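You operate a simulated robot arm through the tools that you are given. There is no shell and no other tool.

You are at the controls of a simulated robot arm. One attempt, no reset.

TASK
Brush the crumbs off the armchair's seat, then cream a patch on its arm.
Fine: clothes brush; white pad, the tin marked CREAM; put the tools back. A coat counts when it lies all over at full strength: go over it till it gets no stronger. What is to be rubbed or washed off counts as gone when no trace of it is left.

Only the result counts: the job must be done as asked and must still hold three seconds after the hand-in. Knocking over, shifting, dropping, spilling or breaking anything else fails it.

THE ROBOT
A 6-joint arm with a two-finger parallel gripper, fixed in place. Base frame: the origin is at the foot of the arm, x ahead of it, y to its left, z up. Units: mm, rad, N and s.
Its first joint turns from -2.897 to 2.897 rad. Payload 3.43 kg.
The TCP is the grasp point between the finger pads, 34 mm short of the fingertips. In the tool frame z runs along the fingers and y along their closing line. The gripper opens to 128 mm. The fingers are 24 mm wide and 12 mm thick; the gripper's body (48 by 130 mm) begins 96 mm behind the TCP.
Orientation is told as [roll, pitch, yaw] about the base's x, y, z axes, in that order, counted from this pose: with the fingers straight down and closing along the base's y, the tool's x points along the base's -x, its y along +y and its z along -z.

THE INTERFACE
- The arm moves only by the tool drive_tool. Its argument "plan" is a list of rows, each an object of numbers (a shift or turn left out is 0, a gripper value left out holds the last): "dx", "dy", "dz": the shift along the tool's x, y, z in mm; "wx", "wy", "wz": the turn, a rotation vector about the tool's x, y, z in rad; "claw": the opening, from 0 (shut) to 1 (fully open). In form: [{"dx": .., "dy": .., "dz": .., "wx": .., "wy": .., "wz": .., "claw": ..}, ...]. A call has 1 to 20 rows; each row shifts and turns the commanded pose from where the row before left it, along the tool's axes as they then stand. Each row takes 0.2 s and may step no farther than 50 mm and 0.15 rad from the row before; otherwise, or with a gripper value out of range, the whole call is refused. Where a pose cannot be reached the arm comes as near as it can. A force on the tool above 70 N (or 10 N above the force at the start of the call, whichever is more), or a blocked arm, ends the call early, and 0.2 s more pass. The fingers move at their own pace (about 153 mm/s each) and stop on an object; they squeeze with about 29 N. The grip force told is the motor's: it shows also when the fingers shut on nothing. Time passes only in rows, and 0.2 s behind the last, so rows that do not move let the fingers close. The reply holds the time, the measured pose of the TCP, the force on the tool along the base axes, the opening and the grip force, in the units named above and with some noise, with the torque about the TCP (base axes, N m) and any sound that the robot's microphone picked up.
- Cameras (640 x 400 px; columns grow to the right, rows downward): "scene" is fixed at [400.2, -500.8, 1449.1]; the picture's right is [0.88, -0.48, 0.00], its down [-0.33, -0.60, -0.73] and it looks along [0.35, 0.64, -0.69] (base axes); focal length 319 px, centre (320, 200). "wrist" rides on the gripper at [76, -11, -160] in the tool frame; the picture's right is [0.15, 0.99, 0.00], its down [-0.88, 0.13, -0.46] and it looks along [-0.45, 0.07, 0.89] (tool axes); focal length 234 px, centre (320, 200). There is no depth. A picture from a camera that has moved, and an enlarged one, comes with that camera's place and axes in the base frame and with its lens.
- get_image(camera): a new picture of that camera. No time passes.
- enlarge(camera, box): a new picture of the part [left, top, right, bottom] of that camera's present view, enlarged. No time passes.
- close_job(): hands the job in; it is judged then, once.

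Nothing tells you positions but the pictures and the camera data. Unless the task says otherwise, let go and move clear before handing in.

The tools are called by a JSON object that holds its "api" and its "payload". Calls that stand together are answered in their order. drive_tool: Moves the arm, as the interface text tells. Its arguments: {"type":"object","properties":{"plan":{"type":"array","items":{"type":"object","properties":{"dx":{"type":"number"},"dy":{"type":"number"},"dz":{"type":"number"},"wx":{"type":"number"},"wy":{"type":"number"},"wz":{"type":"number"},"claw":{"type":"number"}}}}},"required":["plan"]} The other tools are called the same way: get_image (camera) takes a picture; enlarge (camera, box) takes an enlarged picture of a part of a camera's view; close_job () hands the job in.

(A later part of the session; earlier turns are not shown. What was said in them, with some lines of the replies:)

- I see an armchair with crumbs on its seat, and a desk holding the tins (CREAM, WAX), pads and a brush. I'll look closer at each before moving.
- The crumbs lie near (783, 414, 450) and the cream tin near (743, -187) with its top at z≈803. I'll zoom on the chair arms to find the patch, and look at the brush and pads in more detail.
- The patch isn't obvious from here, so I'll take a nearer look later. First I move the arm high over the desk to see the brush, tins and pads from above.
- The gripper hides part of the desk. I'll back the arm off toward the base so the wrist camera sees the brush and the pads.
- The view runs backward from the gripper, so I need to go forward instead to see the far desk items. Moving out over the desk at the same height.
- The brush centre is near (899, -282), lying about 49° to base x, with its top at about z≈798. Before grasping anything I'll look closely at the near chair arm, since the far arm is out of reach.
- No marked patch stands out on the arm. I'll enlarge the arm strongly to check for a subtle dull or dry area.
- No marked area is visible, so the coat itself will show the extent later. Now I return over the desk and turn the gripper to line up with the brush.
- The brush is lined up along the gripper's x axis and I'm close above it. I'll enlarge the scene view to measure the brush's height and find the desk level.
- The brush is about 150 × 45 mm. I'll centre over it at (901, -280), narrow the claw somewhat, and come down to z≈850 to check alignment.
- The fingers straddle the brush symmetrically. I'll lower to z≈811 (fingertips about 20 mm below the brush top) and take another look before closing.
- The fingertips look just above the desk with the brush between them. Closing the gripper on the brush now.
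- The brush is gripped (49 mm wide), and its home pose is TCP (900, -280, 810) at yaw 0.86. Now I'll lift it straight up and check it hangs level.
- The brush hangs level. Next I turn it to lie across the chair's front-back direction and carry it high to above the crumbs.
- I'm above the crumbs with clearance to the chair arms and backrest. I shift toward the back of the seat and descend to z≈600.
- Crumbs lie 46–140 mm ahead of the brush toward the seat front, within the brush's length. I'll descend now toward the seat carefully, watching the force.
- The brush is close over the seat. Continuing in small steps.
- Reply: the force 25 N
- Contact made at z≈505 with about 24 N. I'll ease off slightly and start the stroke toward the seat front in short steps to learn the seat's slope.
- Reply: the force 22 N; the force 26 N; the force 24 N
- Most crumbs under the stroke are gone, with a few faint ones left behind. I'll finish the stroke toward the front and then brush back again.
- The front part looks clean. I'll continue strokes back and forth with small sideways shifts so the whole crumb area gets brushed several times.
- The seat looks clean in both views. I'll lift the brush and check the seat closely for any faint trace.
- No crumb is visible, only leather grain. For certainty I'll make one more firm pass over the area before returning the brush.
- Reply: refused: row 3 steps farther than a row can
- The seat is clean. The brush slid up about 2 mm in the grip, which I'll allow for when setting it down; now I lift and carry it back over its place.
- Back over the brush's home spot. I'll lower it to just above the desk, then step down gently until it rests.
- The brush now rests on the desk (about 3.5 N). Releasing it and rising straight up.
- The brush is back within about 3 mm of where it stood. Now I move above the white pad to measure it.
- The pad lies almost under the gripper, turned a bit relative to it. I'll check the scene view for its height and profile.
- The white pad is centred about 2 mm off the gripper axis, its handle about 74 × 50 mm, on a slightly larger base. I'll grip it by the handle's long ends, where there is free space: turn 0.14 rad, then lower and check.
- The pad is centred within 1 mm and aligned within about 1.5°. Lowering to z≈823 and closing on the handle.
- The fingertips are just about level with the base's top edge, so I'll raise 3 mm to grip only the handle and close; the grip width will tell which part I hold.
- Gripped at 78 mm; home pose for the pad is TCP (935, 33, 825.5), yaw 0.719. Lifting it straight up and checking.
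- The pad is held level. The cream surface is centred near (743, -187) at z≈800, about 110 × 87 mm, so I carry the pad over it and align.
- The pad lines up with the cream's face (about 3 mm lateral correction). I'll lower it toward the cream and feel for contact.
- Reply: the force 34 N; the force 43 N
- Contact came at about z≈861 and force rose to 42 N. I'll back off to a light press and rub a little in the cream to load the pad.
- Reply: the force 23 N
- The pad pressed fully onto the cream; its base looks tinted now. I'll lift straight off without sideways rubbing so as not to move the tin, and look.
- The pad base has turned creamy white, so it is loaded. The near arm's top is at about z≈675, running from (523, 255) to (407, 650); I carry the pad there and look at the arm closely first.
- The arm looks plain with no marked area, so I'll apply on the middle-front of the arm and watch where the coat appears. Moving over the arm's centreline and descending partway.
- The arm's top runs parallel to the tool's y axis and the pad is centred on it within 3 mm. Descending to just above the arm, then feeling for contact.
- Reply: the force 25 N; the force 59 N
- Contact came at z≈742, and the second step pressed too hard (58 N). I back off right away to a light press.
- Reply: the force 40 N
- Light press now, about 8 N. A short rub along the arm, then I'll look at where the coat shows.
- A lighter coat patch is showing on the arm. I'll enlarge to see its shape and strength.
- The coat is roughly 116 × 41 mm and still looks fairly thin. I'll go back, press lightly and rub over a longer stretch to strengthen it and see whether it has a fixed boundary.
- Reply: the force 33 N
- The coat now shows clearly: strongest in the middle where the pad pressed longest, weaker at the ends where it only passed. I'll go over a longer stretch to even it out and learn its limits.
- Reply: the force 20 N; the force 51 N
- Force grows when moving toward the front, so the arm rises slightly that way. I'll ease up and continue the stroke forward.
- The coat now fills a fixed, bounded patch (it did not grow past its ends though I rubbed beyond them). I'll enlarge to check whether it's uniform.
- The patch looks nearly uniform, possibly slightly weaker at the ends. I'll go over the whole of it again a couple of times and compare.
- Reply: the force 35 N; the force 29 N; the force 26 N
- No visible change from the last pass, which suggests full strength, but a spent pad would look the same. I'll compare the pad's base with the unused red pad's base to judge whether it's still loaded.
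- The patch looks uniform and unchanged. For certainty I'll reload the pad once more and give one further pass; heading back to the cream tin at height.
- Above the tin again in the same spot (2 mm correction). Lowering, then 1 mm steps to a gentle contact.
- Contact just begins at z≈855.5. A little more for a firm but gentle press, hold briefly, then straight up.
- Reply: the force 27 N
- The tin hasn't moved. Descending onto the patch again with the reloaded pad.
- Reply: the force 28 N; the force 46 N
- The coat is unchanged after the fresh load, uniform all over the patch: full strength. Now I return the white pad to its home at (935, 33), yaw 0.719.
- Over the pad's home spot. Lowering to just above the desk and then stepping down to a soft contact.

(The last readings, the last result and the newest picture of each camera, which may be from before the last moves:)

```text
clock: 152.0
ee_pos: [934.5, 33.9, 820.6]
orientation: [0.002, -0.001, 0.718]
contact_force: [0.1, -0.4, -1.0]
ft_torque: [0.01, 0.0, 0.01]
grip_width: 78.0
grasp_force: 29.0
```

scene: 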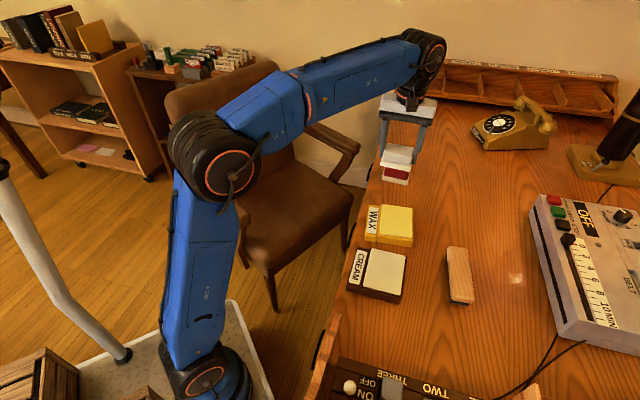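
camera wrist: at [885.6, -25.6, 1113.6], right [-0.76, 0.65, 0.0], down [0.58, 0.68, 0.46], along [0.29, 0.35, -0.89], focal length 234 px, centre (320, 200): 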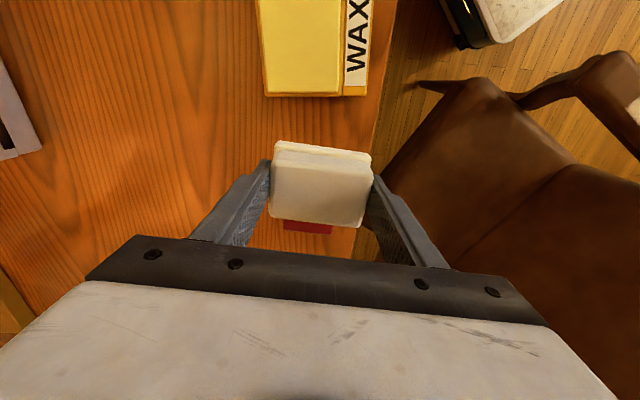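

{"api": "drive_tool", "payload": {"plan": [{"dz": 0.7}]}}

{"api": "enlarge", "payload": {"camera": "scene", "box": [360, 130, 440, 210]}}

```text
clock: 152.4
ee_pos: [934.9, 34.2, 820.8]
orientation: [0.003, 0.0, 0.72]
contact_force: [-0.5, 0.2, 0.7]
ft_torque: [-0.04, 0.02, 0.02]
grip_width: 78.0
grasp_force: 28.7
```

```text
5.00 times, centred on (400, 170) of scene
camera zoom: at [400.2, -500.8, 1449.1], right [0.88, -0.48, 0.0], down [-0.33, -0.6, -0.73], along [0.35, 0.64, -0.69], focal length 1595 px, centre (-80, 350)
```

zoom: 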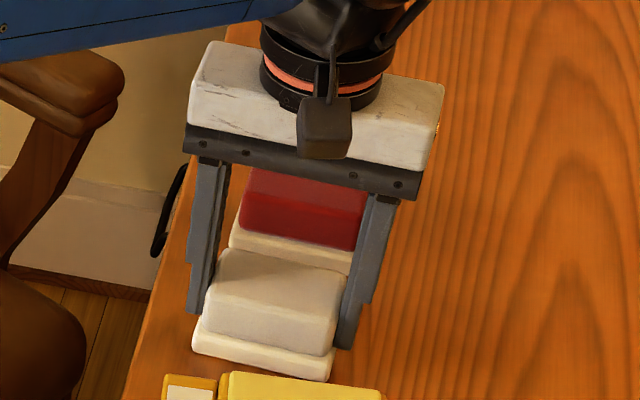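

The pad is back exactly where it stood and just touching. A last half millimetre, then I open the fingers and rise.

{"api": "drive_tool", "payload": {"plan": [{"dz": 0.4}]}}

{"api": "drive_tool", "payload": {"plan": [{"claw": 0.66}, {"claw": 0.75}, {}, {}]}}

{"api": "drive_tool", "payload": {"plan": [{"dz": -5}, {"dz": -20}, {"dz": -40}, {"dz": -40}, {"dz": -40}]}}

{"api": "get_image", "payload": {"camera": "wrist"}}

{"api": "enlarge", "payload": {"camera": "scene", "box": [365, 150, 425, 210]}}

```text
clock: 152.8
ee_pos: [935.3, 34.4, 820.6]
orientation: [0.0, -0.001, 0.719]
contact_force: [-0.3, 3.2, 4.9]
ft_torque: [-0.03, -0.06, 0.01]
grip_width: 78.2
grasp_force: 29.2
```

```text
clock: 153.8
ee_pos: [934.6, 34.1, 819.3]
orientation: [0.0, -0.001, 0.718]
contact_force: [-1.2, 1.8, 5.5]
ft_torque: [-0.2, -0.18, -0.02]
grip_width: 95.0
grasp_force: 0.2
```

```text
clock: 155.0
ee_pos: [935.7, 34.7, 966.0]
orientation: [0.001, 0.0, 0.72]
contact_force: [-0.3, -0.6, -0.5]
ft_torque: [0.05, 0.02, -0.01]
grip_width: 96.0
grasp_force: 0.1
```

```text
taken
camera wrist: at [886.0, -24.1, 1124.2], right [-0.76, 0.65, 0.0], down [0.58, 0.68, 0.46], along [0.3, 0.35, -0.89], focal length 234 px, centre (320, 200)
```

wrist: 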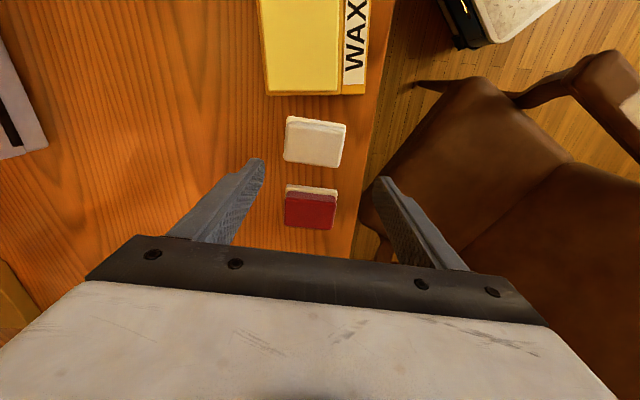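

```text
6.67 times, centred on (395, 180) of scene
camera zoom: at [400.2, -500.8, 1449.1], right [0.88, -0.48, 0.0], down [-0.33, -0.6, -0.73], along [0.35, 0.64, -0.69], focal length 2127 px, centre (-180, 333)
```

zoom: 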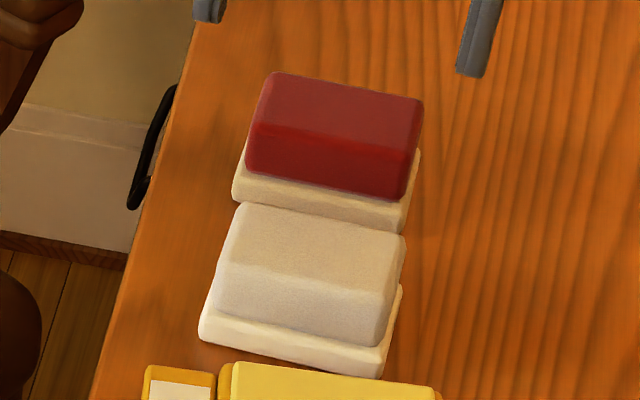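

The pad was dragged about 5–6 mm when the fingers opened, as their tips were resting on its base. I'll recentre it by closing gently at the home pose a little higher, clear of the base, and opening again.

{"api": "drive_tool", "payload": {"plan": [{"dz": 40, "claw": 0.85}, {"dz": 40}, {"dz": 40}, {"dz": 18}, {}]}}

{"api": "enlarge", "payload": {"camera": "scene", "box": [360, 130, 440, 210]}}

{"api": "enlarge", "payload": {"camera": "wrist", "box": [200, 60, 440, 260]}}

```text
clock: 156.2
ee_pos: [933.8, 33.0, 824.7]
orientation: [0.0, -0.001, 0.72]
contact_force: [-1.1, -0.3, 0.5]
ft_torque: [-0.01, -0.01, 0.02]
grip_width: 108.9
grasp_force: 0.1
```

```text
5.00 times, centred on (400, 170) of scene
camera zoom: at [400.2, -500.8, 1449.1], right [0.88, -0.48, 0.0], down [-0.33, -0.6, -0.73], along [0.35, 0.64, -0.69], focal length 1595 px, centre (-80, 350)
```

zoom: 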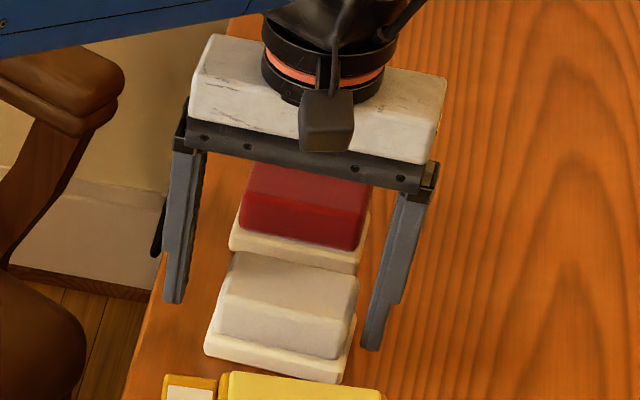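

```text
2.00 times, centred on (320, 160) of wrist
camera zoom: at [885.8, -24.9, 983.8], right [-0.76, 0.65, 0.0], down [0.58, 0.68, 0.46], along [0.3, 0.35, -0.89], focal length 468 px, centre (320, 280)
```

zoom: 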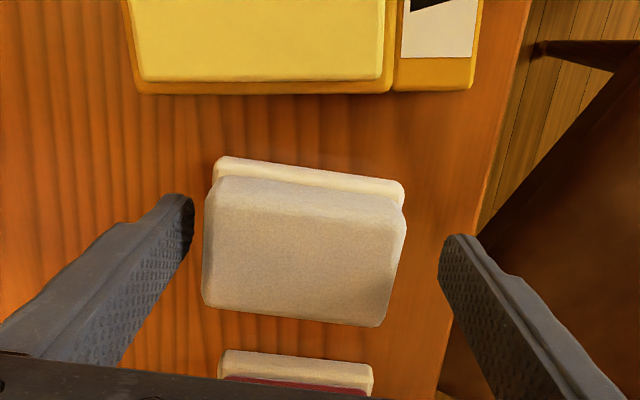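

{"api": "drive_tool", "payload": {"plan": [{"dz": -2.5}, {"claw": 0.7}, {"claw": 0.65}, {"claw": 0.6}, {"claw": 0.5}, {}, {}]}}

{"api": "enlarge", "payload": {"camera": "scene", "box": [360, 130, 440, 210]}}

```text
clock: 157.8
ee_pos: [935.1, 33.4, 827.8]
orientation: [0.001, -0.001, 0.72]
contact_force: [-0.5, 0.8, 0.0]
ft_torque: [-0.03, -0.03, -0.03]
grip_width: 78.0
grasp_force: 28.7
```

```text
5.00 times, centred on (400, 170) of scene
camera zoom: at [400.2, -500.8, 1449.1], right [0.88, -0.48, 0.0], down [-0.33, -0.6, -0.73], along [0.35, 0.64, -0.69], focal length 1595 px, centre (-80, 350)
```

zoom: 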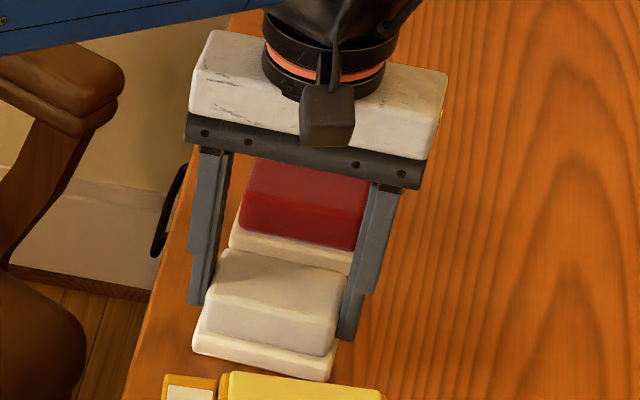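

Recentred exactly on its original spot. Opening slowly now and rising clear.

{"api": "drive_tool", "payload": {"plan": [{"claw": 0.64}, {"claw": 0.7}, {"claw": 0.8}, {}]}}

{"api": "enlarge", "payload": {"camera": "scene", "box": [365, 150, 425, 210]}}

{"api": "drive_tool", "payload": {"plan": [{"dz": -5}, {"dz": -20}, {"dz": -40}, {"dz": -40}, {"dz": -40}]}}

{"api": "enlarge", "payload": {"camera": "scene", "box": [365, 150, 425, 210]}}

```text
clock: 158.8
ee_pos: [934.0, 33.4, 828.9]
orientation: [0.003, -0.001, 0.718]
contact_force: [0.1, -0.2, 0.3]
ft_torque: [-0.01, 0.01, 0.01]
grip_width: 102.4
grasp_force: 0.1
```

```text
6.67 times, centred on (395, 180) of scene
camera zoom: at [400.2, -500.8, 1449.1], right [0.88, -0.48, 0.0], down [-0.33, -0.6, -0.73], along [0.35, 0.64, -0.69], focal length 2127 px, centre (-180, 333)
```

zoom: 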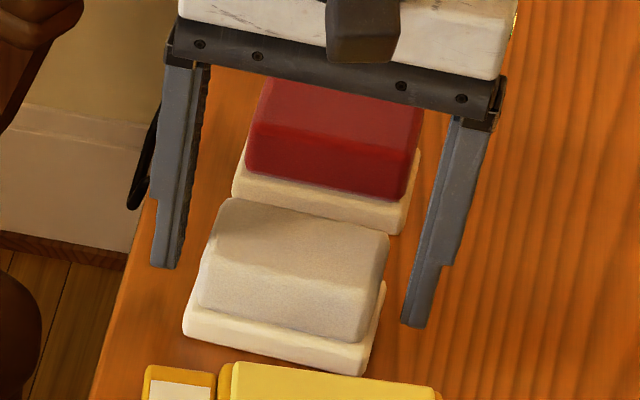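

```text
clock: 160.0
ee_pos: [935.6, 31.2, 974.5]
orientation: [0.002, -0.001, 0.719]
contact_force: [0.3, 0.0, -0.9]
ft_torque: [-0.05, 0.01, 0.0]
grip_width: 102.3
grasp_force: 0.0
```

```text
6.67 times, centred on (395, 180) of scene
camera zoom: at [400.2, -500.8, 1449.1], right [0.88, -0.48, 0.0], down [-0.33, -0.6, -0.73], along [0.35, 0.64, -0.69], focal length 2127 px, centre (-180, 333)
```

zoom: 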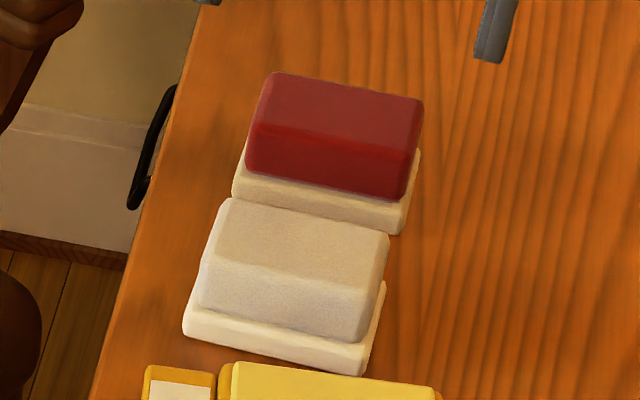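

The white pad is back in its place. Now I move clear and make a final check of the seat, arm patch and desk.

{"api": "drive_tool", "payload": {"plan": [{"dz": -40}, {"dz": -40}, {"wz": 0.1438}, {"wz": 0.1438}, {"wz": 0.1438}, {"wz": 0.1438}, {"wz": 0.1438}, {}]}}

{"api": "drive_tool", "payload": {"plan": [{"dx": 26, "dy": 38}, {"dx": 26, "dy": 38}, {"dx": 26, "dy": 38}, {"dx": 26, "dy": 38}, {"dx": 26, "dy": 38}, {"dx": 26, "dy": 38}, {"dx": 26, "dy": 38}, {"dx": 26, "dy": 38}, {"dx": 26, "dy": 38}, {"dx": 26, "dy": 38}, {}]}}

{"api": "get_image", "payload": {"camera": "wrist"}}

{"api": "get_image", "payload": {"camera": "scene"}}

{"api": "enlarge", "payload": {"camera": "scene", "box": [330, 150, 500, 310]}}

```text
clock: 161.8
ee_pos: [935.1, 32.3, 1053.7]
orientation: [0.002, -0.001, -0.001]
contact_force: [0.6, 0.7, -0.6]
ft_torque: [0.01, -0.04, 0.03]
grip_width: 102.4
grasp_force: 0.1
```

```text
clock: 164.2
ee_pos: [675.8, 411.5, 1052.5]
orientation: [0.001, 0.001, 0.0]
contact_force: [0.2, -0.2, -0.8]
ft_torque: [0.02, 0.0, 0.0]
grip_width: 102.6
grasp_force: 0.0
```

```text
taken
camera wrist: at [600.6, 400.7, 1211.5], right [-0.15, 0.99, 0.0], down [0.88, 0.13, 0.46], along [0.45, 0.07, -0.89], focal length 234 px, centre (320, 200)
```

wrist: 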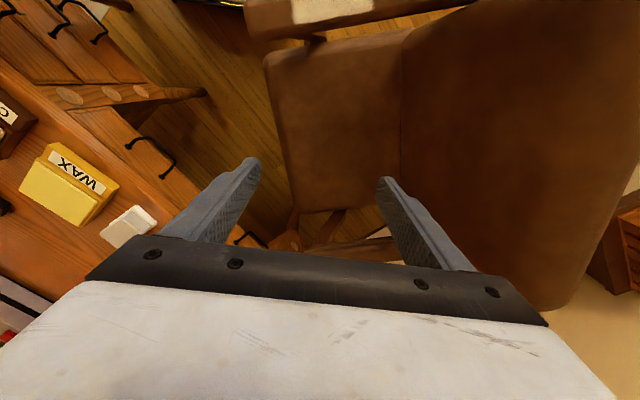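

```text
taken
```

scene: 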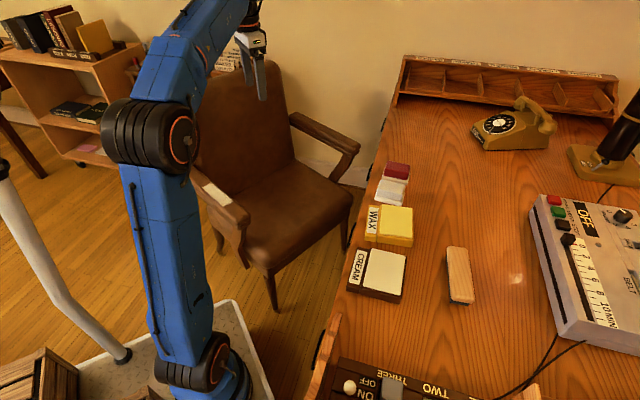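

```text
2.50 times, centred on (415, 230) of scene
camera zoom: at [400.2, -500.8, 1449.1], right [0.88, -0.48, 0.0], down [-0.33, -0.6, -0.73], along [0.35, 0.64, -0.69], focal length 798 px, centre (82, 125)
```

zoom: 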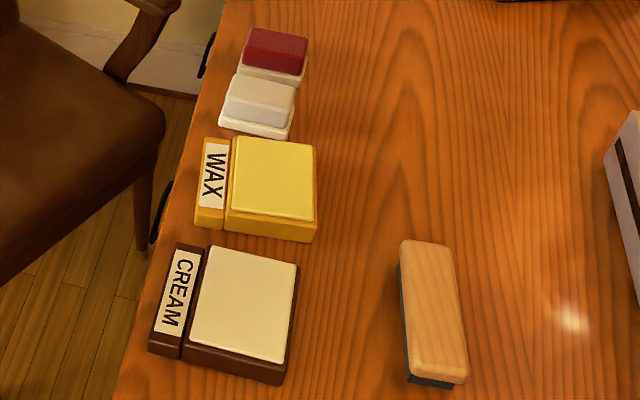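

Everything on the desk is where it began. One last close look at the seat and the arm patch.

{"api": "enlarge", "payload": {"camera": "wrist", "box": [265, 90, 365, 170]}}

{"api": "enlarge", "payload": {"camera": "scene", "box": [260, 175, 350, 250]}}

{"api": "enlarge", "payload": {"camera": "scene", "box": [195, 160, 275, 230]}}

```text
5.00 times, centred on (315, 130) of wrist
camera zoom: at [600.6, 400.7, 1211.5], right [-0.15, 0.99, 0.0], down [0.88, 0.13, 0.46], along [0.45, 0.07, -0.89], focal length 1171 px, centre (345, 550)
```

zoom: 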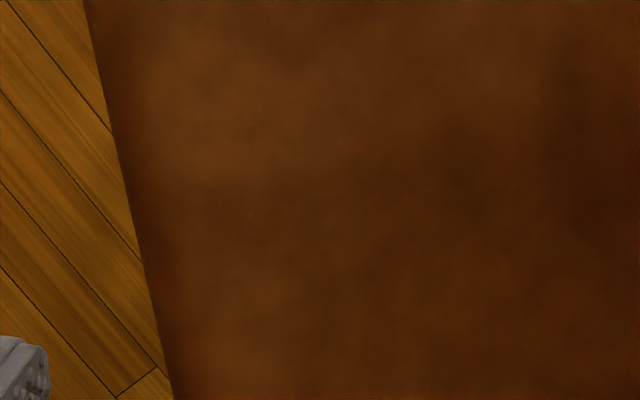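

```text
5.33 times, centred on (305, 212) of scene
camera zoom: at [400.2, -500.8, 1449.1], right [0.88, -0.48, 0.0], down [-0.33, -0.6, -0.73], along [0.35, 0.64, -0.69], focal length 1701 px, centre (400, 133)
```

zoom: 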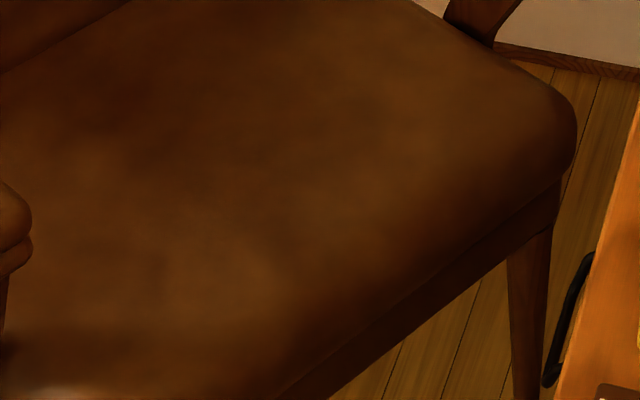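

```text
5.71 times, centred on (235, 195) of scene
camera zoom: at [400.2, -500.8, 1449.1], right [0.88, -0.48, 0.0], down [-0.33, -0.6, -0.73], along [0.35, 0.64, -0.69], focal length 1823 px, centre (806, 229)
```

zoom: 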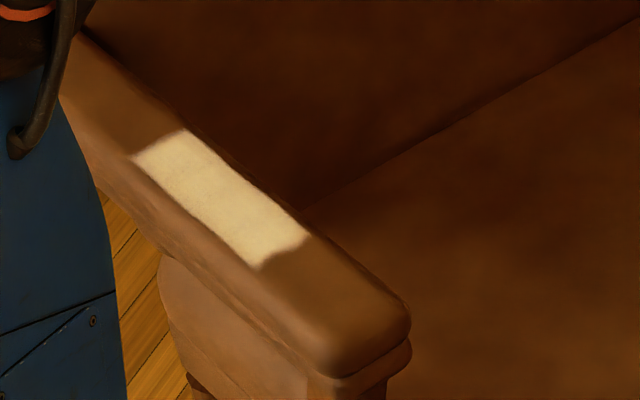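

There's a tiny faint fleck near the middle of the seat in the wrist view; I'll magnify that spot to see whether it's leather grain or a crumb.

{"api": "enlarge", "payload": {"camera": "wrist", "box": [288, 120, 318, 145]}}

{"api": "enlarge", "payload": {"camera": "wrist", "box": [270, 95, 320, 130]}}

{"api": "enlarge", "payload": {"camera": "wrist", "box": [310, 110, 360, 150]}}

```text
16.00 times, centred on (303, 132) of wrist
camera zoom: at [600.6, 400.7, 1211.5], right [-0.15, 0.99, 0.0], down [0.88, 0.13, 0.46], along [0.45, 0.07, -0.89], focal length 3747 px, centre (592, 1280)
```

zoom: 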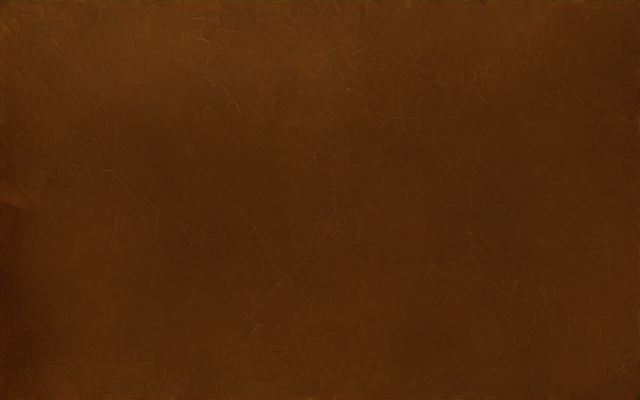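

```text
11.43 times, centred on (295, 112) of wrist
camera zoom: at [600.6, 400.7, 1211.5], right [-0.15, 0.99, 0.0], down [0.88, 0.13, 0.46], along [0.45, 0.07, -0.89], focal length 2676 px, centre (606, 1200)
```

zoom: 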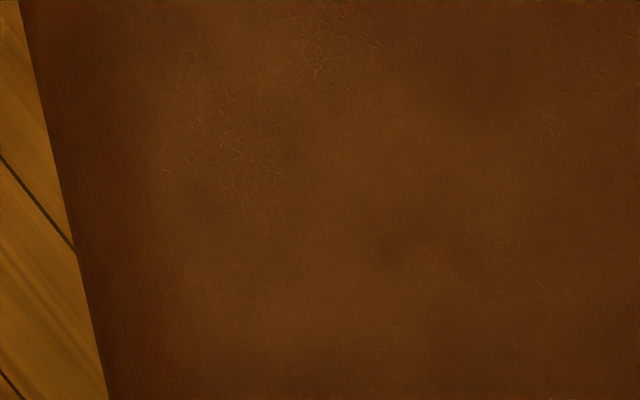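

```text
10.00 times, centred on (335, 130) of wrist
camera zoom: at [600.6, 400.7, 1211.5], right [-0.15, 0.99, 0.0], down [0.88, 0.13, 0.46], along [0.45, 0.07, -0.89], focal length 2342 px, centre (170, 900)
```

zoom: 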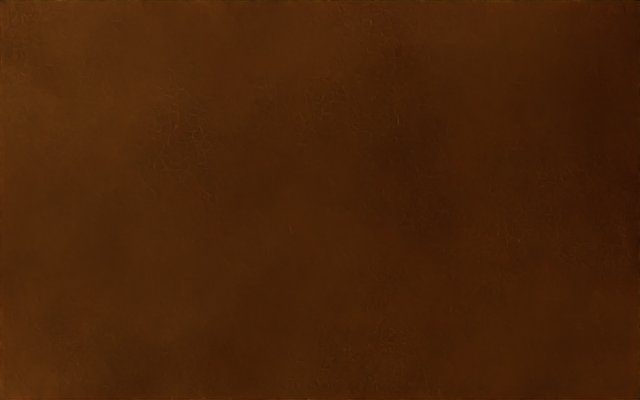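

The magnified seat shows only leather grain and no crumbs. The arm patch is evenly coated, the brush and white pad are back in place, and the arm is clear, so I'm handing the job in.

{"api": "close_job", "payload": {}}

```text
The job is handed in.
```

The job is handed in: the seat is brushed clean and the patch on the chair's arm is creamed. I haven't seen the judge's result.

- **Seat:** I went over the crumb area several times with the clothes brush. A last magnified look showed only leather grain.
- **Arm patch:** No patch was marked, so I found it by where the cream took. It stayed within fixed edges even when I rubbed past both ends. After I loaded fresh cream and went over it again, it got no stronger and looked even all over.
- **Forces:** One press on the arm briefly reached 58 N and one on the cream tin 42 N. I backed off both times, and neither the chair nor the tin moved.
- **Tools:** The brush is back about 3 mm from where it stood. The white pad slid about 6 mm as the fingers opened, so I re-centred it on its original spot. It still has cream on it.
- **Everything else:** The tins, the red pad and the rest of the desk look unmoved in the final picture. The gripper is open and the arm is clear.
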